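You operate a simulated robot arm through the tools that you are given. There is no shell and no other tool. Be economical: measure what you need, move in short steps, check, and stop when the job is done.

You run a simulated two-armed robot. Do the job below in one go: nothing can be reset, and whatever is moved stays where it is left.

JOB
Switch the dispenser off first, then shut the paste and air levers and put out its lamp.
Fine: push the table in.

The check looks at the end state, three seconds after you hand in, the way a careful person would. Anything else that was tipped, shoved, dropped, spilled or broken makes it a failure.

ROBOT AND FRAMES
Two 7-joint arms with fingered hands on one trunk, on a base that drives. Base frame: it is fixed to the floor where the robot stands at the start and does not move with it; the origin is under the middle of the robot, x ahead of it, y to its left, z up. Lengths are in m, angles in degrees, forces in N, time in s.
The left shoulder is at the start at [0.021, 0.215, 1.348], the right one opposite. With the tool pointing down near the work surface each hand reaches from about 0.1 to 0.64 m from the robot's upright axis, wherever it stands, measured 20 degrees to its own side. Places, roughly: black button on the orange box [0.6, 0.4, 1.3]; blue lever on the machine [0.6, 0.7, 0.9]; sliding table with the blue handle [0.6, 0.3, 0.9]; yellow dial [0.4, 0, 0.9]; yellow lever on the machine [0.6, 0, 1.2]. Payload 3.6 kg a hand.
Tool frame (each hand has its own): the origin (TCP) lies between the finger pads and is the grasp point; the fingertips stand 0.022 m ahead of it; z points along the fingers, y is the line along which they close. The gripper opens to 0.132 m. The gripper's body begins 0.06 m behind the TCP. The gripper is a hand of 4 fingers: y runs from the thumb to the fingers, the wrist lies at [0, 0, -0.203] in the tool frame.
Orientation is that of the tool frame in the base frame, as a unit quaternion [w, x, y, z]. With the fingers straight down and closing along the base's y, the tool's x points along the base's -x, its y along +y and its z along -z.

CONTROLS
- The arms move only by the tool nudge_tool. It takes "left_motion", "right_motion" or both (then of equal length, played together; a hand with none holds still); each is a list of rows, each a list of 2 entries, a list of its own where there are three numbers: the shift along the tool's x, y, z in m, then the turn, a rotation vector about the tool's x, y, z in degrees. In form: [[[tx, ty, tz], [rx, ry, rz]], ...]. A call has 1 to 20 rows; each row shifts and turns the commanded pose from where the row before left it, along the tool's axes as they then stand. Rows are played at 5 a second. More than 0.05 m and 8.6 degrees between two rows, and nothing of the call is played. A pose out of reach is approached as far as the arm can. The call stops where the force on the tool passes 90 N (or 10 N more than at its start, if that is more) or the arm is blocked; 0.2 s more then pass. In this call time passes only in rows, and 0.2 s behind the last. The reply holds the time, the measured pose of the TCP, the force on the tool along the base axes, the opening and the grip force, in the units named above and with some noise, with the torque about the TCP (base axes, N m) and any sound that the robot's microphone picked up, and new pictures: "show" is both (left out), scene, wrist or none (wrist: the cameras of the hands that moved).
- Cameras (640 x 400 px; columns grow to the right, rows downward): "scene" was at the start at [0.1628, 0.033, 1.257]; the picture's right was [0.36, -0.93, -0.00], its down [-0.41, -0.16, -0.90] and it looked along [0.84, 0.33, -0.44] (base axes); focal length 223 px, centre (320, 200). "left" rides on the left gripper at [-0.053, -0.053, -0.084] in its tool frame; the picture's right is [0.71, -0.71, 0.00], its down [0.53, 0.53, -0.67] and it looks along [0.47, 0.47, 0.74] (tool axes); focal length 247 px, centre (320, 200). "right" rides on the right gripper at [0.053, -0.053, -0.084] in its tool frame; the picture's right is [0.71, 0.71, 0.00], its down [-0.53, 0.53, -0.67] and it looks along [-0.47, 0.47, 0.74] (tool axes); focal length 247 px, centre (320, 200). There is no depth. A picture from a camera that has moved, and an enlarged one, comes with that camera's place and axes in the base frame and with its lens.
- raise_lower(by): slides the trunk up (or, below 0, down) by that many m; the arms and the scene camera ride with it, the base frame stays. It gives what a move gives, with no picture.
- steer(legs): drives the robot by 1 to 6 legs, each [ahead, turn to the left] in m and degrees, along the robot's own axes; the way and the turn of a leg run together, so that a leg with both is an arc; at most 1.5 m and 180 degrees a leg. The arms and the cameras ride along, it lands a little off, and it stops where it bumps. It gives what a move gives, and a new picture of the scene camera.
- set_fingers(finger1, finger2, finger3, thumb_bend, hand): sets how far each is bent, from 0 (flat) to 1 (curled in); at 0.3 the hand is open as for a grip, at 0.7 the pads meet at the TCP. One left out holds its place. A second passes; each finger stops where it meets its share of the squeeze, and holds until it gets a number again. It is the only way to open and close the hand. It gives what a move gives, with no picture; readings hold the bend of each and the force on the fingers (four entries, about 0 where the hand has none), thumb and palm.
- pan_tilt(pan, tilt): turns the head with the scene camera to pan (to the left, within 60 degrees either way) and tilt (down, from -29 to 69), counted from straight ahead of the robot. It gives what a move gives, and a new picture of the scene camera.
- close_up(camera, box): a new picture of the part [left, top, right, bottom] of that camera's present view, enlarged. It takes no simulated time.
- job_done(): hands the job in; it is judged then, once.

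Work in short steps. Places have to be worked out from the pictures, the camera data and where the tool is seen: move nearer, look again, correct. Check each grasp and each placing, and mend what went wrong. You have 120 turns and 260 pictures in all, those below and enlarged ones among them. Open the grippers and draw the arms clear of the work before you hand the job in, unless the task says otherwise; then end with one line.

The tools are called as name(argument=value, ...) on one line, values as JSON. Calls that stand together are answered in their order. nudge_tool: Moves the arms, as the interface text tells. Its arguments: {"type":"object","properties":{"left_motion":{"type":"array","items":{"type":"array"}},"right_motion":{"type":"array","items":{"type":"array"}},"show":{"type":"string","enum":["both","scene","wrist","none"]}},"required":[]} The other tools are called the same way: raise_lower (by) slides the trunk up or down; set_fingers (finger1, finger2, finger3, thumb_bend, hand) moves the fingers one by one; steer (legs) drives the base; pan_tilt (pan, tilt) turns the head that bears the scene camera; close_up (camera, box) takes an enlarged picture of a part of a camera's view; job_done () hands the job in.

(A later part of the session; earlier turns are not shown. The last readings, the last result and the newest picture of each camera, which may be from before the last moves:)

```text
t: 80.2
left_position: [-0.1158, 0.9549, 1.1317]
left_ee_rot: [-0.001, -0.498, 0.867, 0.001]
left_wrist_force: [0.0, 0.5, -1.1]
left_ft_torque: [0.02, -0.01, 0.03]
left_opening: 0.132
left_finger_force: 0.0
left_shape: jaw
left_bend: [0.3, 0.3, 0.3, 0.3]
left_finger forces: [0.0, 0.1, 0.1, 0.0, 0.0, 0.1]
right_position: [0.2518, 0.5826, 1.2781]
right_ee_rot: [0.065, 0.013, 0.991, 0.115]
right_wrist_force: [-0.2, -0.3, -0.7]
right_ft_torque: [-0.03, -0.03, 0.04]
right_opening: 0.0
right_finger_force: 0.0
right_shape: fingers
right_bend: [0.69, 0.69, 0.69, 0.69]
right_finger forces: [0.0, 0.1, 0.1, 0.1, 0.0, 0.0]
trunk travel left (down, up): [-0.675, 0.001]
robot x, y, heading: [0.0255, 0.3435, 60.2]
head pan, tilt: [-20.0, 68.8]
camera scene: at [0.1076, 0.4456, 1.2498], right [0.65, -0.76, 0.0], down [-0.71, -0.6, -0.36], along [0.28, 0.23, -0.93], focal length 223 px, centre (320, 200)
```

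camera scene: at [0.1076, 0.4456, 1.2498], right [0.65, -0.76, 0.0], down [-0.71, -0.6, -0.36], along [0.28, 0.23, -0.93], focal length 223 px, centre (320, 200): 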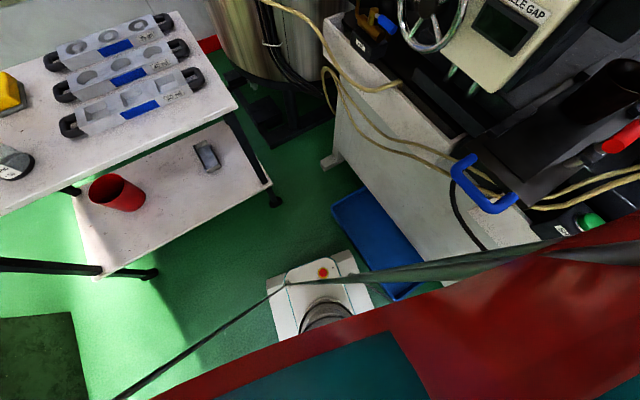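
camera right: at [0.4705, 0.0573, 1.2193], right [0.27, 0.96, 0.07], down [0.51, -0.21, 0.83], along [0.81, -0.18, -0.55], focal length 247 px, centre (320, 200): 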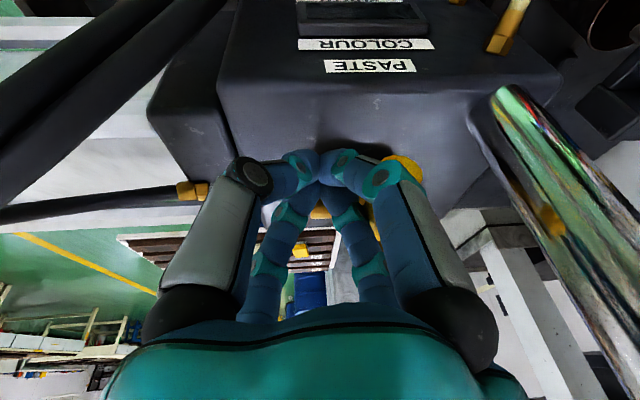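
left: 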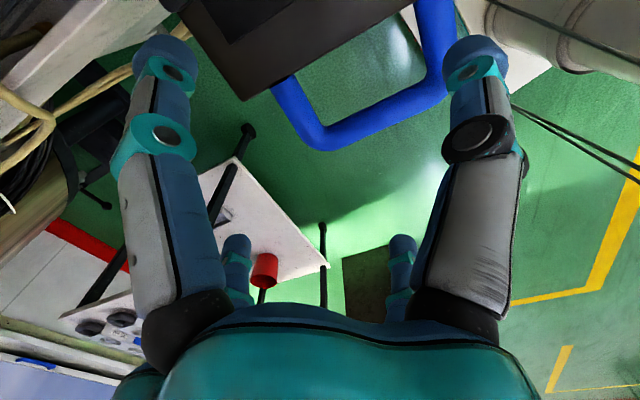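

Position is good, beside the machine with the blue lever now in sight. I look at it straight.

pan_tilt(pan=-30, tilt=40)

close_up(camera="scene", box=[260, 60, 460, 185])

```text
t: 81.1
left_position: [-0.1154, 0.9556, 1.1333]
left_ee_rot: [0.0, -0.498, 0.867, 0.001]
left_wrist_force: [0.0, 0.3, 0.9]
left_ft_torque: [0.0, 0.0, 0.0]
left_opening: 0.1319
left_finger_force: 0.1
left_shape: jaw
left_bend: [0.3, 0.3, 0.3, 0.3]
left_finger forces: [0.0, 0.0, 0.1, 0.0, 0.0, 0.0]
right_position: [0.2509, 0.5819, 1.2783]
right_ee_rot: [0.065, 0.013, 0.991, 0.115]
right_wrist_force: [-0.1, 0.8, -0.4]
right_ft_torque: [0.01, -0.01, 0.02]
right_opening: 0.0
right_finger_force: 0.0
right_shape: fingers
right_bend: [0.69, 0.69, 0.69, 0.69]
right_finger forces: [0.0, 0.0, 0.0, 0.0, 0.1, 0.1]
trunk travel left (down, up): [-0.675, 0.001]
robot x, y, heading: [0.0255, 0.3448, 60.4]
head pan, tilt: [-30.0, 40.0]
camera scene: at [0.1383, 0.4523, 1.2858], right [0.5, -0.86, 0.0], down [-0.56, -0.33, -0.77], along [0.66, 0.39, -0.64], focal length 223 px, centre (320, 200)
```

scene: 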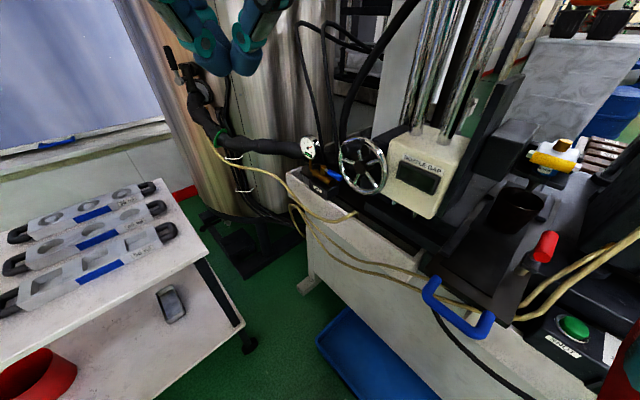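

```text
3.20 times, centred on (360, 122) of scene
camera zoom: at [0.1383, 0.4523, 1.2858], right [0.5, -0.86, 0.0], down [-0.56, -0.33, -0.77], along [0.66, 0.39, -0.64], focal length 713 px, centre (192, 448)
```

zoom: 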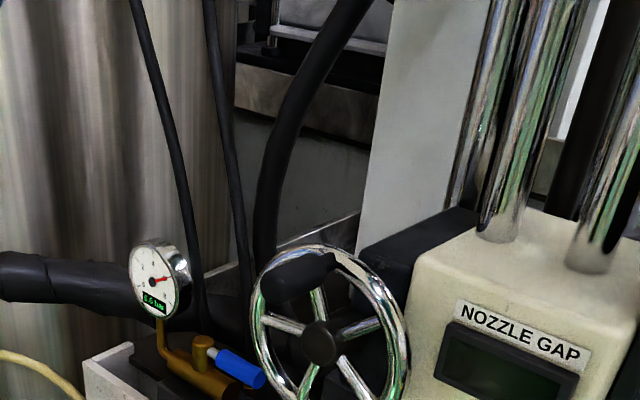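

Blue handle: stem ≈ (0.60,0.714,0.955), tip ≈ (0.58,0.65,0.957), parallel to its brass body, so open; it's tucked between wheel and gauge, so I'll take it from the front with the left hand. I draw the left hand in and turn the robot to face the machine.

nudge_tool(left_motion=[[[0.04, 0, 0], [0, 0, 0]], [[0.04, 0, 0], [0, 0, 0]], [[0.04, 0, 0], [0, 0, 0]]], show="none")

steer(legs=[[0, -30]])

steer(legs=[[0, -30]])

```text
t: 81.9
left_position: [-0.1798, 0.8487, 1.1331]
left_ee_rot: [0.001, -0.498, 0.867, 0.001]
left_wrist_force: [0.3, 0.1, -0.9]
left_ft_torque: [0.0, -0.01, 0.01]
left_opening: 0.132
left_finger_force: 0.0
left_shape: jaw
left_bend: [0.3, 0.3, 0.3, 0.3]
left_finger forces: [0.1, 0.1, 0.1, 0.1, 0.1, 0.0]
right_position: [0.2501, 0.5822, 1.2786]
right_ee_rot: [0.065, 0.012, 0.991, 0.115]
right_wrist_force: [0.2, -0.1, -0.8]
right_ft_torque: [0.04, 0.0, 0.03]
right_opening: 0.0
right_finger_force: 0.1
right_shape: fingers
right_bend: [0.69, 0.69, 0.69, 0.69]
right_finger forces: [0.0, 0.0, 0.0, 0.0, 0.1, 0.1]
trunk travel left (down, up): [-0.675, 0.001]
robot x, y, heading: [0.0231, 0.3412, 60.0]
head pan, tilt: [-30.0, 40.0]
```

```text
t: 83.1
left_position: [-0.1063, 0.8833, 1.1297]
left_ee_rot: [0.001, -0.428, 0.904, -0.003]
left_wrist_force: [0.2, 0.6, 0.0]
left_ft_torque: [-0.01, 0.02, -0.01]
left_opening: 0.1319
left_finger_force: 0.0
left_shape: jaw
left_bend: [0.3, 0.3, 0.3, 0.3]
left_finger forces: [0.0, 0.0, 0.0, 0.0, 0.1, 0.0]
right_position: [0.2678, 0.5537, 1.2816]
right_ee_rot: [0.077, 0.074, 0.988, 0.109]
right_wrist_force: [0.1, 0.2, 0.7]
right_ft_torque: [0.0, 0.01, -0.02]
right_opening: 0.0
right_finger_force: 0.0
right_shape: fingers
right_bend: [0.69, 0.69, 0.69, 0.69]
right_finger forces: [0.0, 0.0, 0.1, 0.0, 0.0, 0.1]
trunk travel left (down, up): [-0.675, 0.001]
robot x, y, heading: [0.0174, 0.349, 51.8]
head pan, tilt: [-30.0, 40.0]
stopped in leg 1: the robot was blocked; the commanded pose is now the measured one
camera scene: at [0.1402, 0.4466, 1.2863], right [0.37, -0.93, 0.01], down [-0.59, -0.24, -0.77], along [0.72, 0.28, -0.64], focal length 223 px, centre (320, 200)
```

scene: 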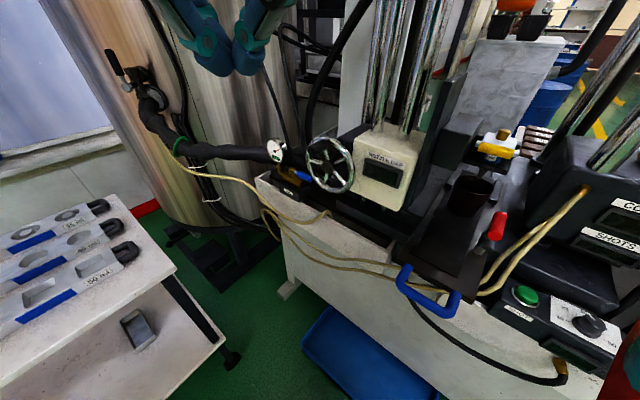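

```text
t: 83.9
left_position: [-0.0961, 0.8875, 1.13]
left_ee_rot: [0.0, -0.42, 0.908, -0.002]
left_wrist_force: [-0.1, -0.2, -0.7]
left_ft_torque: [0.0, 0.01, -0.02]
left_opening: 0.1319
left_finger_force: 0.1
left_shape: jaw
left_bend: [0.3, 0.3, 0.3, 0.3]
left_finger forces: [0.1, 0.0, 0.0, 0.1, 0.0, 0.0]
right_position: [0.2656, 0.5493, 1.2807]
right_ee_rot: [0.077, 0.077, 0.988, 0.108]
right_wrist_force: [0.1, 0.9, -0.8]
right_ft_torque: [-0.02, 0.02, -0.02]
right_opening: 0.0001
right_finger_force: 0.1
right_shape: fingers
right_bend: [0.69, 0.69, 0.69, 0.69]
right_finger forces: [0.0, 0.1, 0.0, 0.1, 0.1, 0.1]
trunk travel left (down, up): [-0.675, 0.001]
robot x, y, heading: [0.0222, 0.3504, 50.9]
head pan, tilt: [-30.0, 40.0]
stopped in leg 1: the robot was blocked; the commanded pose is now the measured one
camera scene: at [0.1422, 0.4462, 1.2862], right [0.36, -0.93, 0.01], down [-0.59, -0.24, -0.77], along [0.72, 0.27, -0.64], focal length 223 px, centre (320, 200)
```

scene: 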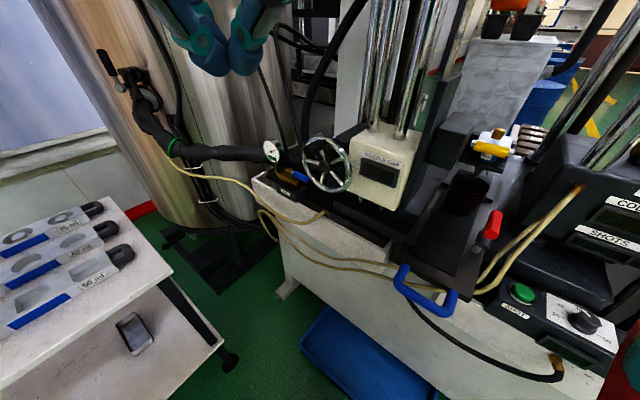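

The turn right was blocked at ~51°, probably the right elbow against the machine. I turn back a bit and look right.

steer(legs=[[0, 6]])

pan_tilt(pan=-60, tilt=10)

```text
t: 84.8
left_position: [-0.1443, 0.8697, 1.1327]
left_ee_rot: [-0.002, -0.467, 0.884, 0.001]
left_wrist_force: [0.1, 1.2, -0.1]
left_ft_torque: [-0.01, -0.03, 0.01]
left_opening: 0.1321
left_finger_force: 0.0
left_shape: jaw
left_bend: [0.3, 0.3, 0.3, 0.3]
left_finger forces: [0.0, 0.0, 0.0, 0.0, 0.0, 0.0]
right_position: [0.2552, 0.5711, 1.2801]
right_ee_rot: [0.067, 0.028, 0.991, 0.115]
right_wrist_force: [0.3, -0.5, 0.4]
right_ft_torque: [-0.01, 0.01, 0.02]
right_opening: 0.0
right_finger_force: 0.0
right_shape: fingers
right_bend: [0.69, 0.69, 0.69, 0.69]
right_finger forces: [0.0, 0.0, 0.0, 0.1, 0.0, 0.0]
trunk travel left (down, up): [-0.675, 0.001]
robot x, y, heading: [0.0232, 0.3495, 57.1]
head pan, tilt: [-30.0, 40.0]
camera scene: at [0.1393, 0.4544, 1.2858], right [0.46, -0.89, 0.0], down [-0.57, -0.3, -0.77], along [0.68, 0.35, -0.64], focal length 223 px, centre (320, 200)
```

scene: 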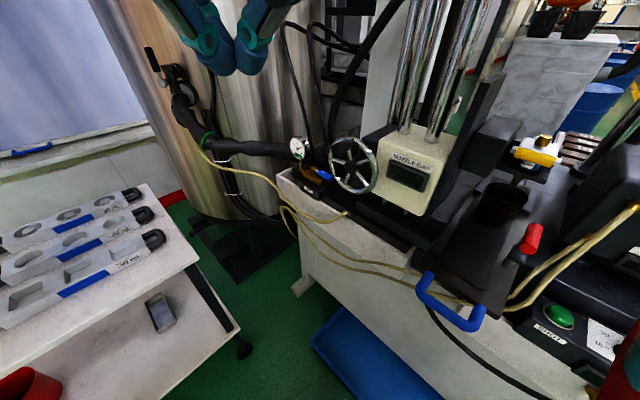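

```text
t: 85.8
left_position: [-0.1451, 0.8681, 1.134]
left_ee_rot: [-0.002, -0.467, 0.884, 0.002]
left_wrist_force: [0.6, -1.1, -1.3]
left_ft_torque: [-0.01, 0.03, -0.02]
left_opening: 0.1321
left_finger_force: 0.1
left_shape: jaw
left_bend: [0.3, 0.3, 0.3, 0.3]
left_finger forces: [0.1, 0.0, 0.1, 0.1, 0.2, 0.0]
right_position: [0.2555, 0.5693, 1.2811]
right_ee_rot: [0.068, 0.029, 0.991, 0.115]
right_wrist_force: [-0.6, -1.1, 0.8]
right_ft_torque: [0.02, -0.01, -0.02]
right_opening: 0.0
right_finger_force: 0.0
right_shape: fingers
right_bend: [0.69, 0.69, 0.69, 0.69]
right_finger forces: [0.0, 0.0, 0.1, 0.0, 0.0, 0.1]
trunk travel left (down, up): [-0.675, 0.001]
robot x, y, heading: [0.0195, 0.347, 57.1]
head pan, tilt: [-60.0, 10.0]
camera scene: at [0.1565, 0.4099, 1.3336], right [-0.05, -1.0, 0.0], down [-0.17, 0.01, -0.98], along [0.98, -0.05, -0.17], focal length 223 px, centre (320, 200)
```

scene: 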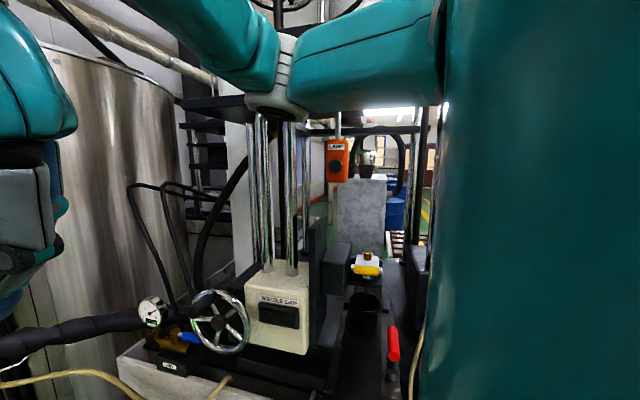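

It is the right elbow near the tower's top plate. I tuck the right arm in by moving its hand across to the left and lower, then look at the elbow again.

nudge_tool(right_motion=[[[0.0374, 0.0152, 0.0194], [0, 0, 0]], [[0.0374, 0.0152, 0.0194], [0, 0, 0]], [[0.0374, 0.0152, 0.0194], [0, 0, 0]], [[0.0374, 0.0152, 0.0194], [0, 0, 0]], [[0.0374, 0.0152, 0.0194], [0, 0, 0]], [[0, 0, 0], [0, 0, 0]]], show="scene")

```text
t: 87.2
left_position: [-0.1448, 0.8664, 1.1346]
left_ee_rot: [-0.003, -0.467, 0.884, 0.001]
left_wrist_force: [-0.6, -0.4, -0.3]
left_ft_torque: [0.0, -0.01, 0.01]
left_opening: 0.1319
left_finger_force: 0.0
left_shape: jaw
left_bend: [0.3, 0.3, 0.3, 0.3]
left_finger forces: [0.1, 0.0, 0.1, 0.0, 0.1, 0.1]
right_position: [0.0856, 0.6801, 1.1822]
right_ee_rot: [0.067, 0.029, 0.991, 0.115]
right_wrist_force: [0.2, -0.6, -0.7]
right_ft_torque: [0.0, -0.01, 0.0]
right_opening: 0.0001
right_finger_force: 0.1
right_shape: fingers
right_bend: [0.69, 0.69, 0.69, 0.69]
right_finger forces: [0.1, 0.1, 0.1, 0.1, 0.0, 0.1]
trunk travel left (down, up): [-0.675, 0.001]
robot x, y, heading: [0.023, 0.3531, 57.1]
head pan, tilt: [-60.0, 10.0]
camera scene: at [0.158, 0.4096, 1.3335], right [-0.05, -1.0, 0.0], down [-0.17, 0.01, -0.98], along [0.98, -0.05, -0.17], focal length 223 px, centre (320, 200)
```

scene: 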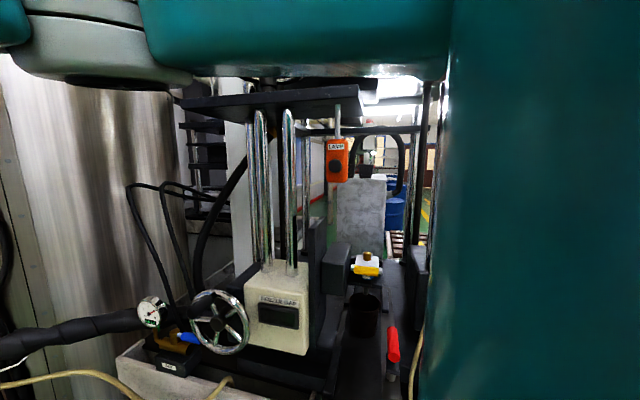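

The right arm is tucked nicely now. I turn right 20° and check it isn't blocked.

steer(legs=[[0, -20]])

```text
t: 88.7
left_position: [0.0455, 0.8917, 1.1343]
left_ee_rot: [-0.001, -0.304, 0.953, 0.002]
left_wrist_force: [0.5, 0.0, 0.2]
left_ft_torque: [-0.01, 0.03, 0.0]
left_opening: 0.1323
left_finger_force: 0.0
left_shape: jaw
left_bend: [0.3, 0.3, 0.3, 0.3]
left_finger forces: [0.0, 0.0, 0.0, 0.0, 0.0, 0.1]
right_position: [0.1951, 0.6345, 1.1827]
right_ee_rot: [0.086, 0.204, 0.97, 0.101]
right_wrist_force: [-0.8, -0.4, 0.3]
right_ft_torque: [0.0, -0.03, 0.02]
right_opening: 0.0
right_finger_force: 0.0
right_shape: fingers
right_bend: [0.69, 0.69, 0.69, 0.69]
right_finger forces: [0.0, 0.0, 0.0, 0.0, 0.1, 0.1]
trunk travel left (down, up): [-0.675, 0.001]
robot x, y, heading: [0.0095, 0.3629, 36.8]
head pan, tilt: [-60.0, 10.0]
camera scene: at [0.1595, 0.3694, 1.3336], right [-0.39, -0.92, 0.0], down [-0.16, 0.07, -0.98], along [0.91, -0.39, -0.17], focal length 223 px, centre (320, 200)
```

scene: 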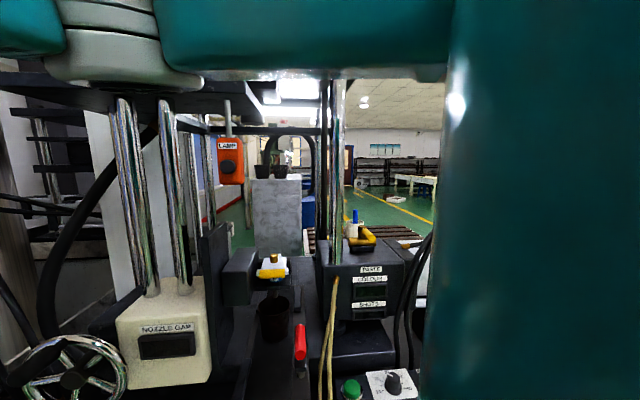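

Free. Another 22° to the right.

steer(legs=[[0, -22]])

pan_tilt(pan=20, tilt=30)

```text
t: 90.3
left_position: [0.2431, 0.8416, 1.135]
left_ee_rot: [-0.001, -0.117, 0.993, 0.002]
left_wrist_force: [-0.4, 0.5, -0.4]
left_ft_torque: [0.01, -0.04, -0.04]
left_opening: 0.132
left_finger_force: 0.0
left_shape: jaw
left_bend: [0.3, 0.3, 0.3, 0.3]
left_finger forces: [0.0, 0.0, 0.1, 0.0, 0.1, 0.0]
right_position: [0.2872, 0.5481, 1.1826]
right_ee_rot: [0.104, 0.385, 0.914, 0.081]
right_wrist_force: [-0.2, 0.2, -0.2]
right_ft_torque: [-0.01, -0.01, -0.02]
right_opening: 0.0
right_finger_force: 0.1
right_shape: fingers
right_bend: [0.69, 0.69, 0.69, 0.69]
right_finger forces: [0.0, 0.0, 0.0, 0.0, 0.0, 0.1]
trunk travel left (down, up): [-0.675, 0.001]
robot x, y, heading: [0.0105, 0.3745, 15.1]
head pan, tilt: [-60.0, 10.0]
camera scene: at [0.1502, 0.3292, 1.3336], right [-0.71, -0.7, 0.0], down [-0.12, 0.12, -0.98], along [0.69, -0.7, -0.17], focal length 223 px, centre (320, 200)
```

scene: 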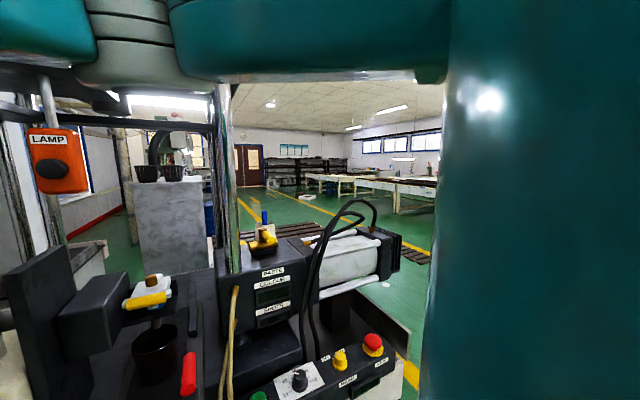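

```text
t: 91.8
left_position: [0.243, 0.8424, 1.1349]
left_ee_rot: [-0.002, -0.115, 0.993, 0.002]
left_wrist_force: [0.4, 0.5, -0.5]
left_ft_torque: [0.02, -0.02, -0.01]
left_opening: 0.1319
left_finger_force: 0.0
left_shape: jaw
left_bend: [0.3, 0.3, 0.3, 0.3]
left_finger forces: [0.1, 0.0, 0.0, 0.1, 0.1, 0.0]
right_position: [0.2857, 0.547, 1.1828]
right_ee_rot: [0.104, 0.384, 0.914, 0.082]
right_wrist_force: [0.1, -0.4, 0.8]
right_ft_torque: [0.0, -0.03, -0.02]
right_opening: 0.0
right_finger_force: 0.0
right_shape: fingers
right_bend: [0.69, 0.69, 0.69, 0.69]
right_finger forces: [0.0, 0.0, 0.0, 0.0, 0.1, 0.1]
trunk travel left (down, up): [-0.675, 0.001]
robot x, y, heading: [0.0093, 0.3758, 14.7]
head pan, tilt: [20.0, 30.0]
camera scene: at [0.1592, 0.4469, 1.3012], right [0.57, -0.82, 0.0], down [-0.41, -0.28, -0.87], along [0.71, 0.49, -0.5], focal length 223 px, centre (320, 200)
```

scene: 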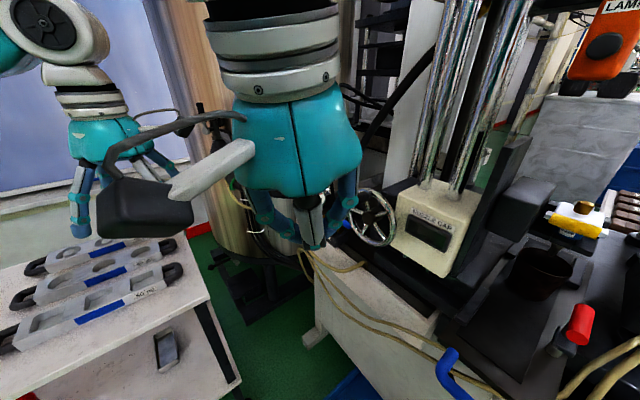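

Facing the machine now. I bring the left hand forward and pitch it to point toward the machine (azimuth about -18°), then check with its camera.

nudge_tool(left_motion=[[[-0.0417, -0.0267, 0], [0, 0, 0]], [[-0.0417, -0.0267, 0], [0, 0, 0]], [[-0.0417, -0.0267, 0], [0, 0, 0]], [[0, 0, 0], [4.09, -6.87, 0]], [[0, 0, 0], [4.09, -6.87, 0]], [[0, 0, 0], [4.09, -6.87, 0]], [[0, 0, 0], [4.09, -6.87, 0]], [[0, 0, 0], [4.09, -6.87, 0]], [[0, 0, 0], [4.09, -6.87, 0]], [[0, 0, 0], [4.09, -6.87, 0]], [[0, 0, 0], [4.09, -6.87, 0]], [[0, 0, 0], [0, 0, 0]]])

```text
t: 94.4
left_position: [0.3826, 0.7938, 1.1333]
left_ee_rot: [0.482, -0.099, 0.843, -0.215]
left_wrist_force: [-0.3, -0.6, 0.2]
left_ft_torque: [-0.03, 0.01, -0.01]
left_opening: 0.1317
left_finger_force: 0.1
left_shape: jaw
left_bend: [0.3, 0.3, 0.3, 0.3]
left_finger forces: [0.1, 0.0, 0.0, 0.1, 0.0, 0.0]
right_position: [0.2865, 0.5471, 1.1824]
right_ee_rot: [0.105, 0.385, 0.913, 0.082]
right_wrist_force: [-0.4, 0.5, -0.5]
right_ft_torque: [-0.02, -0.01, -0.01]
right_opening: 0.0002
right_finger_force: 0.1
right_shape: fingers
right_bend: [0.69, 0.69, 0.69, 0.69]
right_finger forces: [0.0, 0.1, 0.0, 0.0, 0.0, 0.0]
trunk travel left (down, up): [-0.675, 0.001]
robot x, y, heading: [0.0105, 0.3743, 14.9]
head pan, tilt: [20.0, 30.0]
camera scene: at [0.1594, 0.4472, 1.3012], right [0.57, -0.82, 0.0], down [-0.41, -0.29, -0.87], along [0.71, 0.49, -0.5], focal length 223 px, centre (320, 200)
camera left: at [0.3369, 0.7883, 1.2374], right [-0.39, -0.89, -0.22], down [-0.82, 0.45, -0.35], along [0.41, 0.04, -0.91], focal length 247 px, centre (320, 200)
```

scene: 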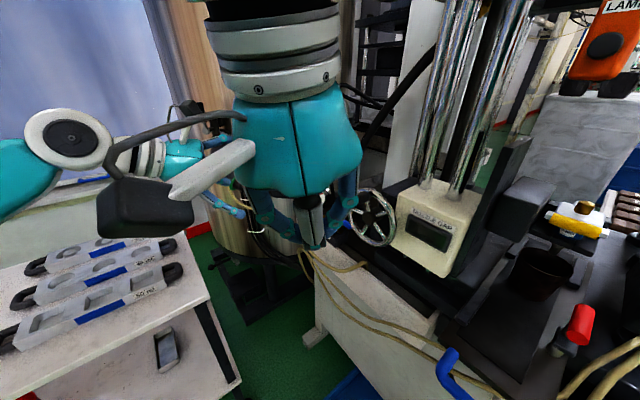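
left: 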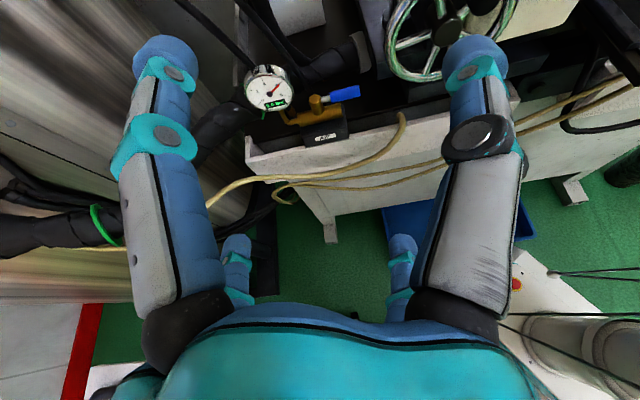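

Very good view of the air valve from the left hand. I zoom in for measuring.

close_up(camera="left", box=[230, 40, 530, 160])

```text
2.13 times, centred on (380, 100) of left
camera zoom: at [0.3369, 0.7883, 1.2374], right [-0.39, -0.89, -0.22], down [-0.82, 0.45, -0.35], along [0.41, 0.04, -0.91], focal length 527 px, centre (192, 413)
```

zoom: 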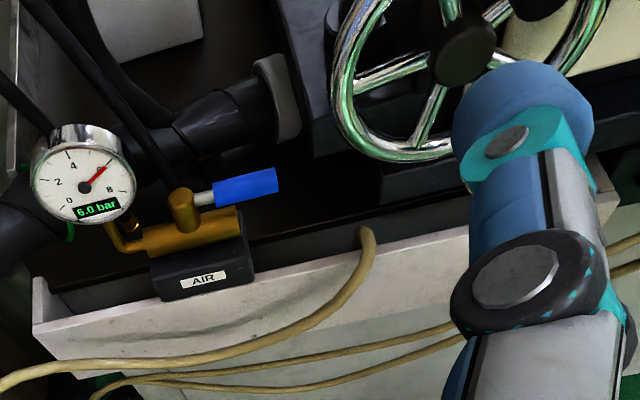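

Measured: stem (0.639,0.736,0.93), tip (0.625,0.668,0.921), air block labelled AIR, gauge at (0.67,0.80,0.96). The left hand already points along azimuth -17°, 26° down. I lower the trunk 0.2 m for reach, curl thumb and finger2 away, and roll so finger1/finger3 pinch vertically.

raise_lower(by=-0.2)

set_fingers(hand="left", finger1=0.4, finger2=1.0, finger3=0.4, thumb_bend=1.0)

nudge_tool(left_motion=[[[0, 0, 0], [0, 0, 7.7]], [[0, 0, 0], [0, 0, 7.7]], [[0, 0, 0], [0, 0, 7.7]], [[0, 0, 0], [0, 0, 7.7]], [[0, 0, 0], [0, 0, 0]]])

```text
t: 96.6
left_position: [0.3818, 0.7925, 0.9343]
left_ee_rot: [0.482, -0.098, 0.844, -0.215]
left_wrist_force: [-0.1, 0.2, -0.5]
left_ft_torque: [-0.02, 0.01, 0.03]
left_opening: 0.1319
left_finger_force: 0.0
left_shape: jaw
left_bend: [0.3, 0.3, 0.3, 0.3]
left_finger forces: [0.0, 0.0, 0.0, 0.0, 0.0, 0.1]
right_position: [0.2864, 0.5471, 0.9837]
right_ee_rot: [0.104, 0.384, 0.914, 0.082]
right_wrist_force: [-1.1, -0.7, -0.4]
right_ft_torque: [0.02, -0.01, -0.01]
right_opening: 0.0
right_finger_force: 0.1
right_shape: fingers
right_bend: [0.69, 0.69, 0.69, 0.69]
right_finger forces: [0.0, 0.0, 0.0, 0.1, 0.0, 0.1]
trunk travel left (down, up): [-0.475, 0.201]
robot x, y, heading: [0.0087, 0.3777, 14.4]
head pan, tilt: [20.0, 30.0]
```

```text
t: 97.6
left_position: [0.384, 0.7932, 0.9346]
left_ee_rot: [0.482, -0.098, 0.844, -0.215]
left_wrist_force: [1.1, 0.0, 0.0]
left_ft_torque: [0.0, -0.02, 0.01]
left_opening: 0.0607
left_finger_force: 0.0
left_shape: fingers
left_bend: [0.4, 0.97, 0.4, 1.0]
left_finger forces: [0.0, 0.0, 0.0, 0.1, 0.1, 0.1]
right_position: [0.2868, 0.5473, 0.9824]
right_ee_rot: [0.104, 0.385, 0.913, 0.082]
right_wrist_force: [0.6, 1.6, -0.7]
right_ft_torque: [0.0, -0.02, 0.02]
right_opening: 0.0001
right_finger_force: 0.2
right_shape: fingers
right_bend: [0.69, 0.69, 0.69, 0.69]
right_finger forces: [0.1, 0.1, 0.1, 0.1, 0.0, 0.0]
trunk travel left (down, up): [-0.475, 0.201]
robot x, y, heading: [0.0085, 0.3751, 14.9]
head pan, tilt: [20.0, 30.0]
```

```text
t: 98.8
left_position: [0.3842, 0.794, 0.9353]
left_ee_rot: [0.522, 0.131, 0.839, -0.079]
left_wrist_force: [-0.5, 0.3, 0.7]
left_ft_torque: [-0.04, 0.0, 0.01]
left_opening: 0.0606
left_finger_force: 0.0
left_shape: fingers
left_bend: [0.4, 0.97, 0.4, 1.0]
left_finger forces: [0.1, 0.0, 0.0, 0.1, 0.0, 0.0]
right_position: [0.2872, 0.5466, 0.9833]
right_ee_rot: [0.105, 0.385, 0.913, 0.082]
right_wrist_force: [0.4, 0.4, -1.1]
right_ft_torque: [-0.04, 0.01, 0.02]
right_opening: 0.0002
right_finger_force: 0.0
right_shape: fingers
right_bend: [0.69, 0.69, 0.69, 0.69]
right_finger forces: [0.0, 0.0, 0.0, 0.0, 0.0, 0.0]
trunk travel left (down, up): [-0.475, 0.201]
robot x, y, heading: [0.0116, 0.3739, 15.0]
head pan, tilt: [20.0, 30.0]
camera scene: at [0.1595, 0.4472, 1.1001], right [0.57, -0.82, 0.0], down [-0.41, -0.29, -0.87], along [0.71, 0.49, -0.5], focal length 223 px, centre (320, 200)
camera left: at [0.3186, 0.7575, 1.0205], right [-0.51, -0.58, -0.64], down [-0.63, 0.75, -0.17], along [0.58, 0.32, -0.75], focal length 247 px, centre (320, 200)
```

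scene: 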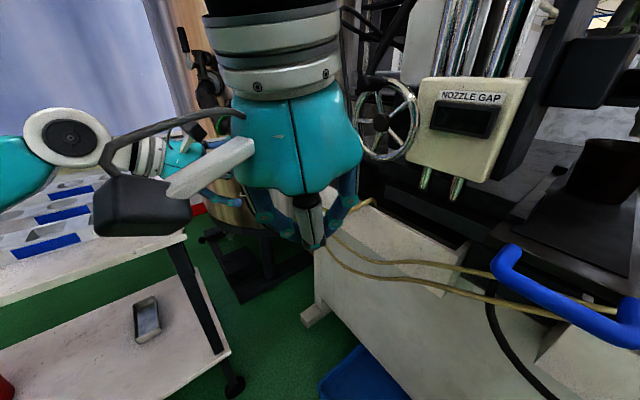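
left: 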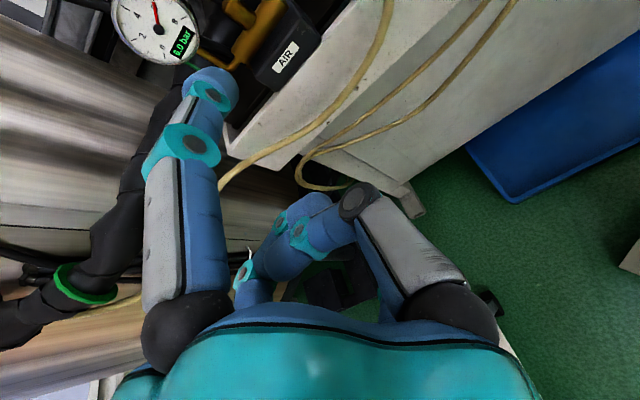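

The pinch pair is upright now. I move the left hand forward 0.15 m along the machine's depth, keeping height, then look.

nudge_tool(left_motion=[[[-0.0177, -0.0072, 0.033], [0, 0, 0]], [[-0.0177, -0.0072, 0.033], [0, 0, 0]], [[-0.0177, -0.0072, 0.033], [0, 0, 0]], [[-0.0177, -0.0072, 0.033], [0, 0, 0]], [[0, 0, 0], [0, 0, 0]]], show="wrist")

pan_tilt(pan=5, tilt=15)

```text
t: 100.0
left_position: [0.5187, 0.7207, 0.9409]
left_ee_rot: [0.522, 0.13, 0.84, -0.079]
left_wrist_force: [-0.2, -0.2, -0.3]
left_ft_torque: [-0.01, 0.02, 0.02]
left_opening: 0.0602
left_finger_force: 0.2
left_shape: fingers
left_bend: [0.4, 0.97, 0.4, 1.0]
left_finger forces: [0.0, 0.1, 0.0, 0.1, 0.0, 0.0]
right_position: [0.2863, 0.5465, 0.9821]
right_ee_rot: [0.104, 0.385, 0.913, 0.083]
right_wrist_force: [-0.3, 0.3, 0.1]
right_ft_torque: [0.0, 0.0, 0.01]
right_opening: 0.0
right_finger_force: 0.1
right_shape: fingers
right_bend: [0.69, 0.69, 0.69, 0.69]
right_finger forces: [0.0, 0.0, 0.1, 0.0, 0.1, 0.1]
trunk travel left (down, up): [-0.475, 0.201]
robot x, y, heading: [0.0097, 0.3761, 14.7]
head pan, tilt: [20.0, 30.0]
camera left: at [0.4539, 0.685, 1.0273], right [-0.51, -0.58, -0.64], down [-0.64, 0.75, -0.17], along [0.58, 0.32, -0.75], focal length 247 px, centre (320, 200)
```

left: 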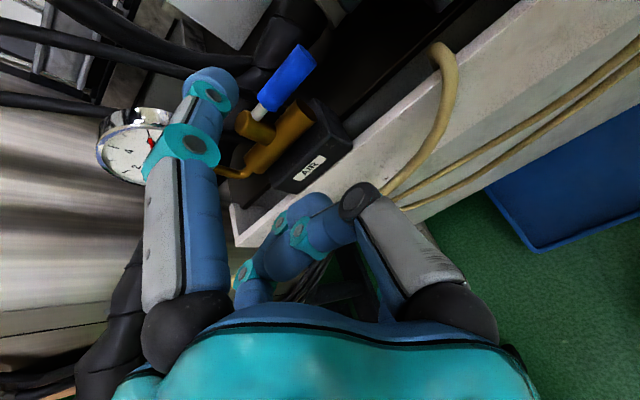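

```text
t: 100.8
left_position: [0.5181, 0.7212, 0.9406]
left_ee_rot: [0.522, 0.129, 0.839, -0.079]
left_wrist_force: [0.8, 0.4, -0.3]
left_ft_torque: [0.02, 0.02, -0.04]
left_opening: 0.0603
left_finger_force: 0.0
left_shape: fingers
left_bend: [0.4, 0.97, 0.4, 1.0]
left_finger forces: [0.0, 0.0, 0.1, 0.0, 0.1, 0.1]
right_position: [0.2863, 0.5478, 0.9825]
right_ee_rot: [0.104, 0.385, 0.913, 0.082]
right_wrist_force: [0.6, -0.4, -0.3]
right_ft_torque: [0.01, -0.01, -0.02]
right_opening: 0.0001
right_finger_force: 0.0
right_shape: fingers
right_bend: [0.69, 0.69, 0.69, 0.69]
right_finger forces: [0.1, 0.1, 0.1, 0.0, 0.0, 0.1]
trunk travel left (down, up): [-0.475, 0.201]
robot x, y, heading: [0.0118, 0.3774, 14.8]
head pan, tilt: [5.0, 15.0]
camera scene: at [0.1732, 0.4274, 1.1242], right [0.34, -0.94, 0.0], down [-0.24, -0.09, -0.97], along [0.91, 0.33, -0.26], focal length 223 px, centre (320, 200)
```

scene: 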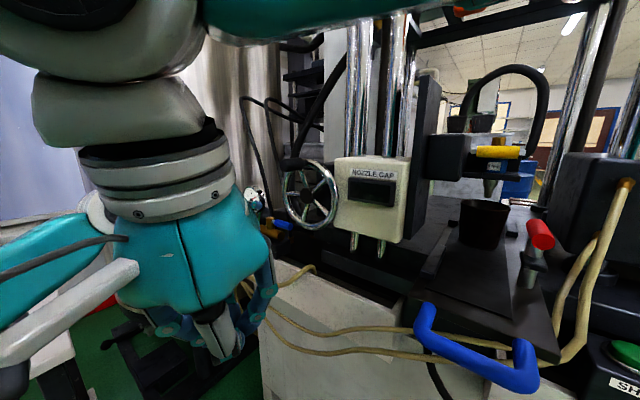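

Handle position confirmed: grip point about (0.625,0.686,0.922). I move onto the tool-axis line and advance most of the way.

nudge_tool(left_motion=[[[-0.0335, -0.001, 0.0295], [0, 0, 0]], [[0, 0, 0.025], [0, 0, 0]], [[0, 0, 0.02], [0, 0, 0]], [[0, 0, 0], [0, 0, 0]]], show="wrist")

close_up(camera="left", box=[150, 40, 450, 240])

close_up(camera="scene", box=[180, 140, 360, 260])

```text
t: 101.8
left_position: [0.5945, 0.6958, 0.9381]
left_ee_rot: [0.522, 0.129, 0.839, -0.079]
left_wrist_force: [0.0, 0.6, -0.4]
left_ft_torque: [0.03, -0.03, 0.0]
left_opening: 0.0606
left_finger_force: 0.0
left_shape: fingers
left_bend: [0.4, 0.97, 0.4, 1.0]
left_finger forces: [0.0, 0.0, 0.1, 0.0, 0.0, 0.1]
right_position: [0.2857, 0.5481, 0.9834]
right_ee_rot: [0.105, 0.385, 0.913, 0.082]
right_wrist_force: [-0.4, 0.0, -0.3]
right_ft_torque: [0.03, -0.01, -0.05]
right_opening: 0.0002
right_finger_force: 0.2
right_shape: fingers
right_bend: [0.69, 0.69, 0.69, 0.69]
right_finger forces: [0.0, 0.0, 0.1, 0.0, 0.1, 0.0]
trunk travel left (down, up): [-0.475, 0.201]
robot x, y, heading: [0.0109, 0.3742, 15.0]
head pan, tilt: [5.0, 15.0]
camera left: at [0.5286, 0.6599, 1.0232], right [-0.51, -0.58, -0.64], down [-0.64, 0.75, -0.17], along [0.58, 0.32, -0.75], focal length 247 px, centre (320, 200)
```

left: 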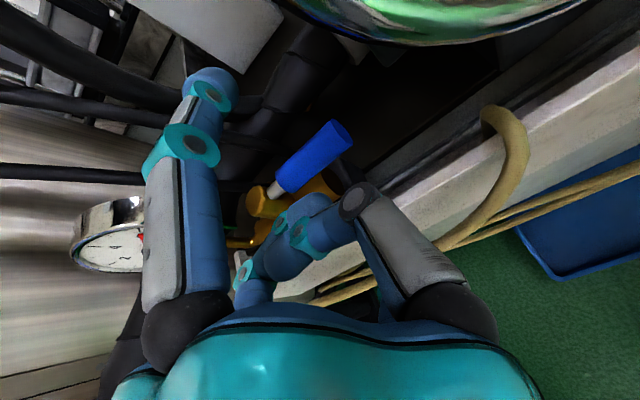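

```text
2.00 times, centred on (300, 140) of left
camera zoom: at [0.5286, 0.6599, 1.0232], right [-0.51, -0.58, -0.64], down [-0.64, 0.75, -0.17], along [0.58, 0.32, -0.75], focal length 494 px, centre (360, 320)
```

zoom: 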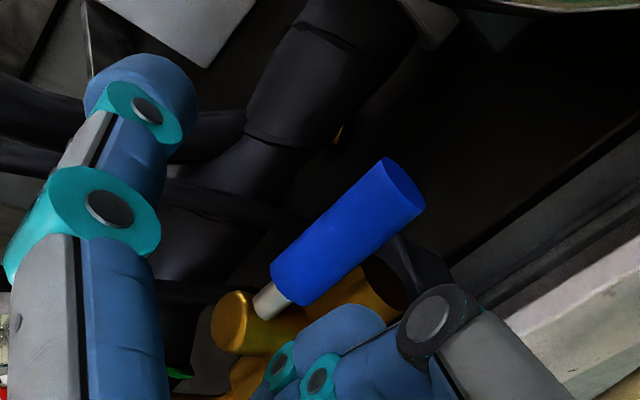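

```text
3.33 times, centred on (270, 200) of scene
camera zoom: at [0.173, 0.4273, 1.1243], right [0.34, -0.94, 0.0], down [-0.24, -0.09, -0.97], along [0.91, 0.33, -0.26], focal length 743 px, centre (487, 200)
```

zoom: 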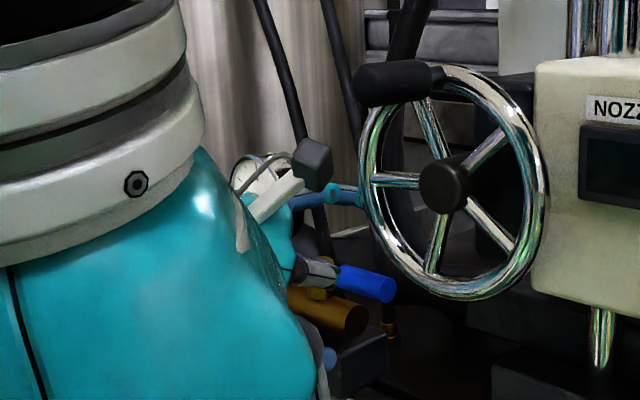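

The hand's camera block would meet the wheel rim if I go on. I back off 6 cm and roll the hand -90° so the camera sits up-left; then thumb and finger2 become the vertical pair.

nudge_tool(left_motion=[[[0, 0, -0.04], [0, 0, 0]], [[0, 0, -0.04], [0, 0, 0]], [[0, 0, 0], [0, 0, -8]], [[0, 0, 0], [0, 0, -8]], [[0, 0, 0], [0, 0, -8]], [[0, 0, 0], [0, 0, -8]], [[0, 0, 0], [0, 0, -8]], [[0, 0, 0], [0, 0, -8]], [[0, 0, 0], [0, 0, -8]], [[0, 0, 0], [0, 0, -8]], [[0, 0, 0], [0, 0, -8]], [[0, 0, 0], [0, 0, -8]], [[0, 0, 0], [0, 0, -8]], [[0, 0, 0], [0, 0, -2]], [[0, 0, 0], [0, 0, 0]]], show="none")

set_fingers(hand="left", finger1=1.0, finger2=0.4, finger3=1.0, thumb_bend=0.4)

close_up(camera="left", box=[0, 0, 640, 400])

close_up(camera="scene", box=[180, 140, 360, 260])

```text
t: 105.2
left_position: [0.5194, 0.7575, 0.9689]
left_ee_rot: [0.334, -0.509, 0.691, -0.39]
left_wrist_force: [-0.9, 0.2, -0.3]
left_ft_torque: [0.05, 0.01, 0.05]
left_opening: 0.0602
left_finger_force: 0.0
left_shape: fingers
left_bend: [0.4, 0.97, 0.4, 1.0]
left_finger forces: [0.0, 0.0, 0.1, 0.0, 0.0, 0.0]
right_position: [0.2849, 0.547, 0.983]
right_ee_rot: [0.103, 0.384, 0.914, 0.082]
right_wrist_force: [-0.1, 0.0, 0.3]
right_ft_torque: [-0.03, 0.02, 0.02]
right_opening: 0.0
right_finger_force: 0.1
right_shape: fingers
right_bend: [0.69, 0.69, 0.69, 0.69]
right_finger forces: [0.0, 0.1, 0.0, 0.0, 0.0, 0.0]
trunk travel left (down, up): [-0.475, 0.201]
robot x, y, heading: [0.0121, 0.3765, 14.8]
head pan, tilt: [5.0, 15.0]
stopped in row 15 (left hand): the arm was blocked; the commanded pose is now the measured one
```

```text
t: 106.2
left_position: [0.5204, 0.7572, 0.9699]
left_ee_rot: [0.334, -0.51, 0.691, -0.388]
left_wrist_force: [-0.2, -0.4, 0.0]
left_ft_torque: [-0.02, 0.02, 0.0]
left_opening: 0.0419
left_finger_force: 0.1
left_shape: fingers
left_bend: [0.75, 0.4, 0.75, 0.4]
left_finger forces: [0.0, 0.1, 0.0, 0.0, 0.0, 0.0]
right_position: [0.2874, 0.5471, 0.983]
right_ee_rot: [0.105, 0.384, 0.913, 0.083]
right_wrist_force: [-0.5, -0.7, 0.4]
right_ft_torque: [0.01, 0.0, -0.02]
right_opening: 0.0
right_finger_force: 0.0
right_shape: fingers
right_bend: [0.69, 0.69, 0.69, 0.69]
right_finger forces: [0.0, 0.0, 0.0, 0.0, 0.1, 0.0]
trunk travel left (down, up): [-0.475, 0.201]
robot x, y, heading: [0.013, 0.3774, 14.8]
head pan, tilt: [5.0, 15.0]
```

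```text
1.00 times, centred on (320, 200) of left (not enlarged: the box is as wide or as high as the picture)
camera zoom: at [0.4856, 0.815, 1.0611], right [0.13, -0.81, 0.57], down [-0.94, -0.28, -0.18], along [0.31, -0.52, -0.8], focal length 247 px, centre (320, 200)
```

zoom: 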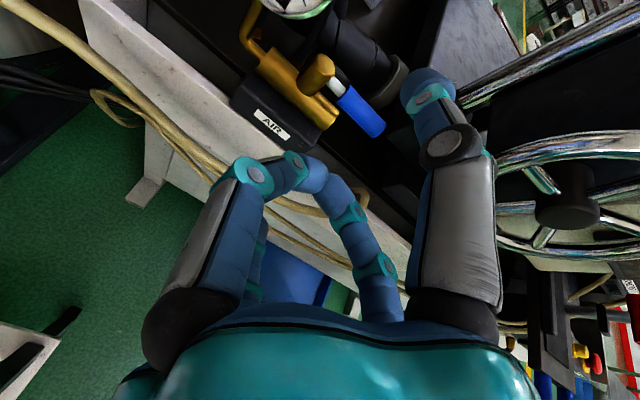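

```text
3.33 times, centred on (270, 200) of scene
camera zoom: at [0.1733, 0.4273, 1.1243], right [0.34, -0.94, 0.0], down [-0.24, -0.09, -0.97], along [0.91, 0.33, -0.26], focal length 743 px, centre (487, 200)
```

zoom: 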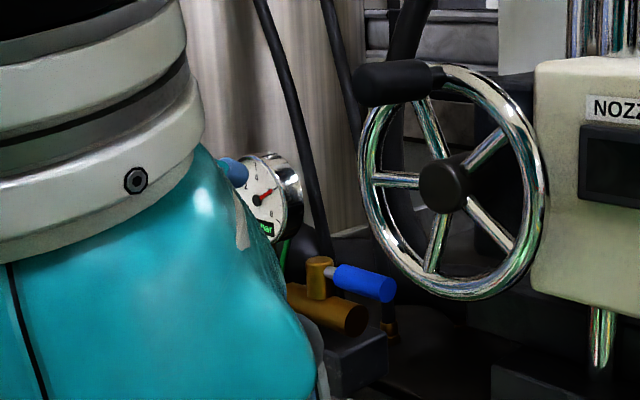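

The roll ended near where wanted (thumb up, finger2 down) though the arm reported blocked at the end. The side fingers 1 and 3 met each other; I re-curl them one after the other to clear the middle.

set_fingers(hand="left", finger1=0.3, finger3=1.0)

set_fingers(hand="left", finger1=1.0)

close_up(camera="left", box=[120, 20, 520, 320])

```text
t: 107.2
left_position: [0.5196, 0.7583, 0.9701]
left_ee_rot: [0.333, -0.508, 0.692, -0.39]
left_wrist_force: [0.4, 0.5, -0.8]
left_ft_torque: [0.01, -0.03, 0.0]
left_opening: 0.0767
left_finger_force: 0.0
left_shape: fingers
left_bend: [0.3, 0.4, 1.0, 0.4]
left_finger forces: [0.1, 0.0, 0.0, 0.1, 0.1, 0.0]
right_position: [0.287, 0.5478, 0.9837]
right_ee_rot: [0.103, 0.384, 0.914, 0.083]
right_wrist_force: [-0.4, -0.3, -0.3]
right_ft_torque: [-0.02, 0.0, 0.01]
right_opening: 0.0
right_finger_force: 0.0
right_shape: fingers
right_bend: [0.69, 0.69, 0.69, 0.69]
right_finger forces: [0.1, 0.1, 0.0, 0.0, 0.0, 0.0]
trunk travel left (down, up): [-0.475, 0.201]
robot x, y, heading: [0.0102, 0.3741, 15.0]
head pan, tilt: [5.0, 15.0]
```

```text
t: 108.2
left_position: [0.5196, 0.7564, 0.9708]
left_ee_rot: [0.335, -0.509, 0.691, -0.389]
left_wrist_force: [0.7, 0.2, 0.3]
left_ft_torque: [0.01, 0.03, 0.0]
left_opening: 0.0505
left_finger_force: 0.1
left_shape: fingers
left_bend: [0.91, 0.4, 1.0, 0.4]
left_finger forces: [0.0, 0.0, 0.0, 0.0, 0.0, 0.0]
right_position: [0.2868, 0.5475, 0.9839]
right_ee_rot: [0.104, 0.384, 0.914, 0.082]
right_wrist_force: [-0.5, 0.2, 0.0]
right_ft_torque: [-0.02, 0.01, 0.03]
right_opening: 0.0002
right_finger_force: 0.0
right_shape: fingers
right_bend: [0.69, 0.69, 0.69, 0.69]
right_finger forces: [0.0, 0.0, 0.0, 0.0, 0.0, 0.0]
trunk travel left (down, up): [-0.475, 0.201]
robot x, y, heading: [0.0119, 0.3731, 14.9]
head pan, tilt: [5.0, 15.0]
```

```text
1.33 times, centred on (320, 170) of left
camera zoom: at [0.4855, 0.815, 1.061], right [0.13, -0.81, 0.57], down [-0.94, -0.28, -0.18], along [0.31, -0.52, -0.8], focal length 329 px, centre (320, 240)
```

zoom: 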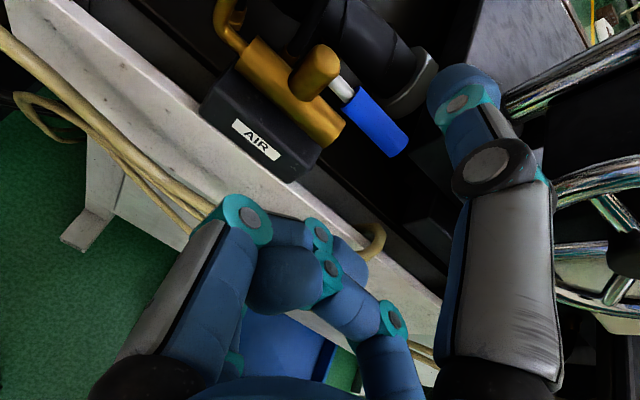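

The centre is clear now. I move to the pre-grip point 6 cm short on the tool axis and look.

nudge_tool(left_motion=[[[0.0222, -0.0087, 0.0334], [0, 0, 0]], [[0.0222, -0.0087, 0.0334], [0, 0, 0]], [[0, 0, 0], [0, 0, 0]]], show="wrist")

close_up(camera="left", box=[180, 40, 480, 240])

```text
t: 109.2
left_position: [0.5641, 0.7681, 0.9503]
left_ee_rot: [0.368, -0.519, 0.693, -0.338]
left_wrist_force: [-0.4, 0.5, 0.0]
left_ft_torque: [0.01, 0.06, -0.03]
left_opening: 0.0509
left_finger_force: 0.0
left_shape: fingers
left_bend: [0.91, 0.4, 1.0, 0.4]
left_finger forces: [0.1, 0.0, 0.0, 0.0, 0.1, 0.1]
right_position: [0.2873, 0.5481, 0.9824]
right_ee_rot: [0.104, 0.384, 0.914, 0.083]
right_wrist_force: [0.5, 0.4, -0.8]
right_ft_torque: [0.0, -0.02, -0.01]
right_opening: 0.0001
right_finger_force: 0.0
right_shape: fingers
right_bend: [0.69, 0.69, 0.69, 0.69]
right_finger forces: [0.0, 0.0, 0.0, 0.1, 0.0, 0.0]
trunk travel left (down, up): [-0.475, 0.201]
robot x, y, heading: [0.0143, 0.3801, 15.0]
head pan, tilt: [5.0, 15.0]
stopped in row 3 (left hand): the arm was blocked; the commanded pose is now the measured one
camera left: at [0.5286, 0.8142, 1.0465], right [0.2, -0.85, 0.49], down [-0.92, -0.33, -0.2], along [0.33, -0.41, -0.85], focal length 247 px, centre (320, 200)
```

left: 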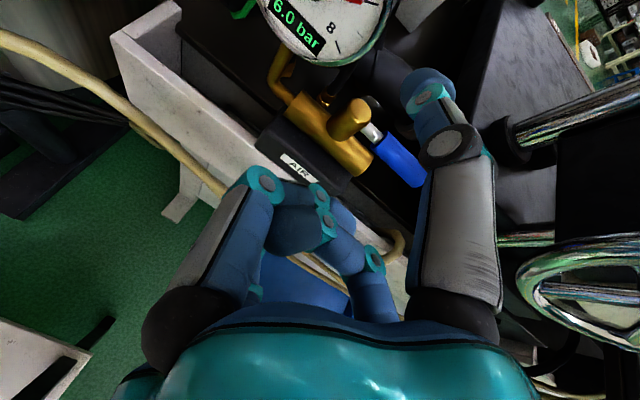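

```text
2.00 times, centred on (330, 140) of left
camera zoom: at [0.5286, 0.8142, 1.0465], right [0.2, -0.85, 0.49], down [-0.92, -0.33, -0.2], along [0.33, -0.41, -0.85], focal length 494 px, centre (300, 320)
```

zoom: 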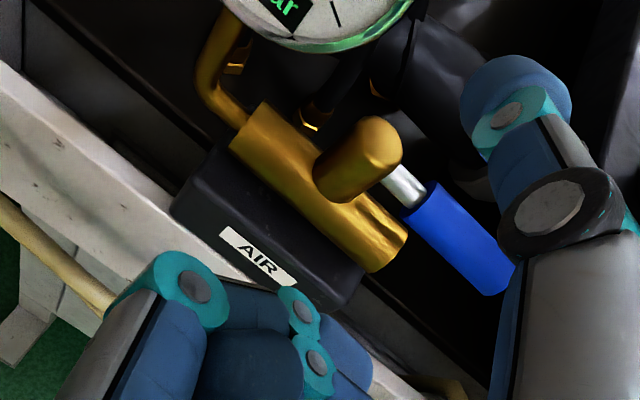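

The left arm was blocked sideways with no force at the hand: its forearm is against the parked right hand. I move the right hand 12 cm to the right while the left backs off slightly.

nudge_tool(left_motion=[[[0, 0, -0.02], [0, 0, 0]], [[0, 0, 0], [0, 0, 0]], [[0, 0, 0], [0, 0, 0]], [[0, 0, 0], [0, 0, 0]]], right_motion=[[[-0.0242, -0.0322, -0.0046], [0, 0, 0]], [[-0.0242, -0.0322, -0.0046], [0, 0, 0]], [[-0.0242, -0.0322, -0.0046], [0, 0, 0]], [[0, 0, 0], [0, 0, 0]]], show="scene")

```text
t: 110.2
left_position: [0.5484, 0.7802, 0.9644]
left_ee_rot: [0.375, -0.518, 0.694, -0.332]
left_wrist_force: [0.2, -1.0, -0.7]
left_ft_torque: [0.0, -0.03, 0.0]
left_opening: 0.0508
left_finger_force: 0.1
left_shape: fingers
left_bend: [0.91, 0.4, 1.0, 0.4]
left_finger forces: [0.1, 0.0, 0.0, 0.1, 0.0, 0.0]
right_position: [0.2673, 0.43, 0.9883]
right_ee_rot: [0.103, 0.384, 0.914, 0.082]
right_wrist_force: [0.9, -0.6, -0.6]
right_ft_torque: [0.02, 0.0, 0.03]
right_opening: 0.0001
right_finger_force: 0.1
right_shape: fingers
right_bend: [0.69, 0.69, 0.69, 0.69]
right_finger forces: [0.0, 0.1, 0.0, 0.1, 0.0, 0.1]
trunk travel left (down, up): [-0.475, 0.201]
robot x, y, heading: [0.009, 0.3762, 15.1]
head pan, tilt: [5.0, 15.0]
camera scene: at [0.1734, 0.4276, 1.1242], right [0.34, -0.94, 0.0], down [-0.24, -0.09, -0.97], along [0.91, 0.33, -0.26], focal length 223 px, centre (320, 200)
```

scene: 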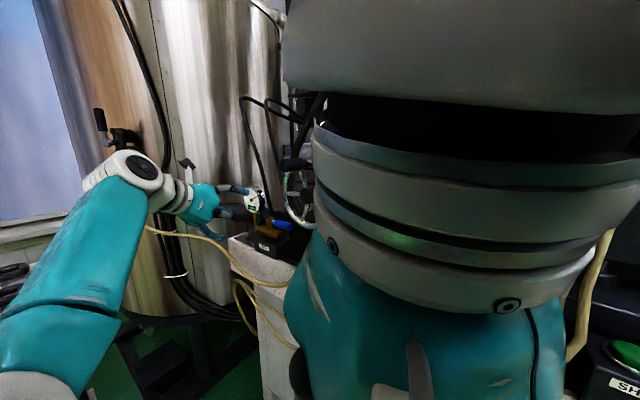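

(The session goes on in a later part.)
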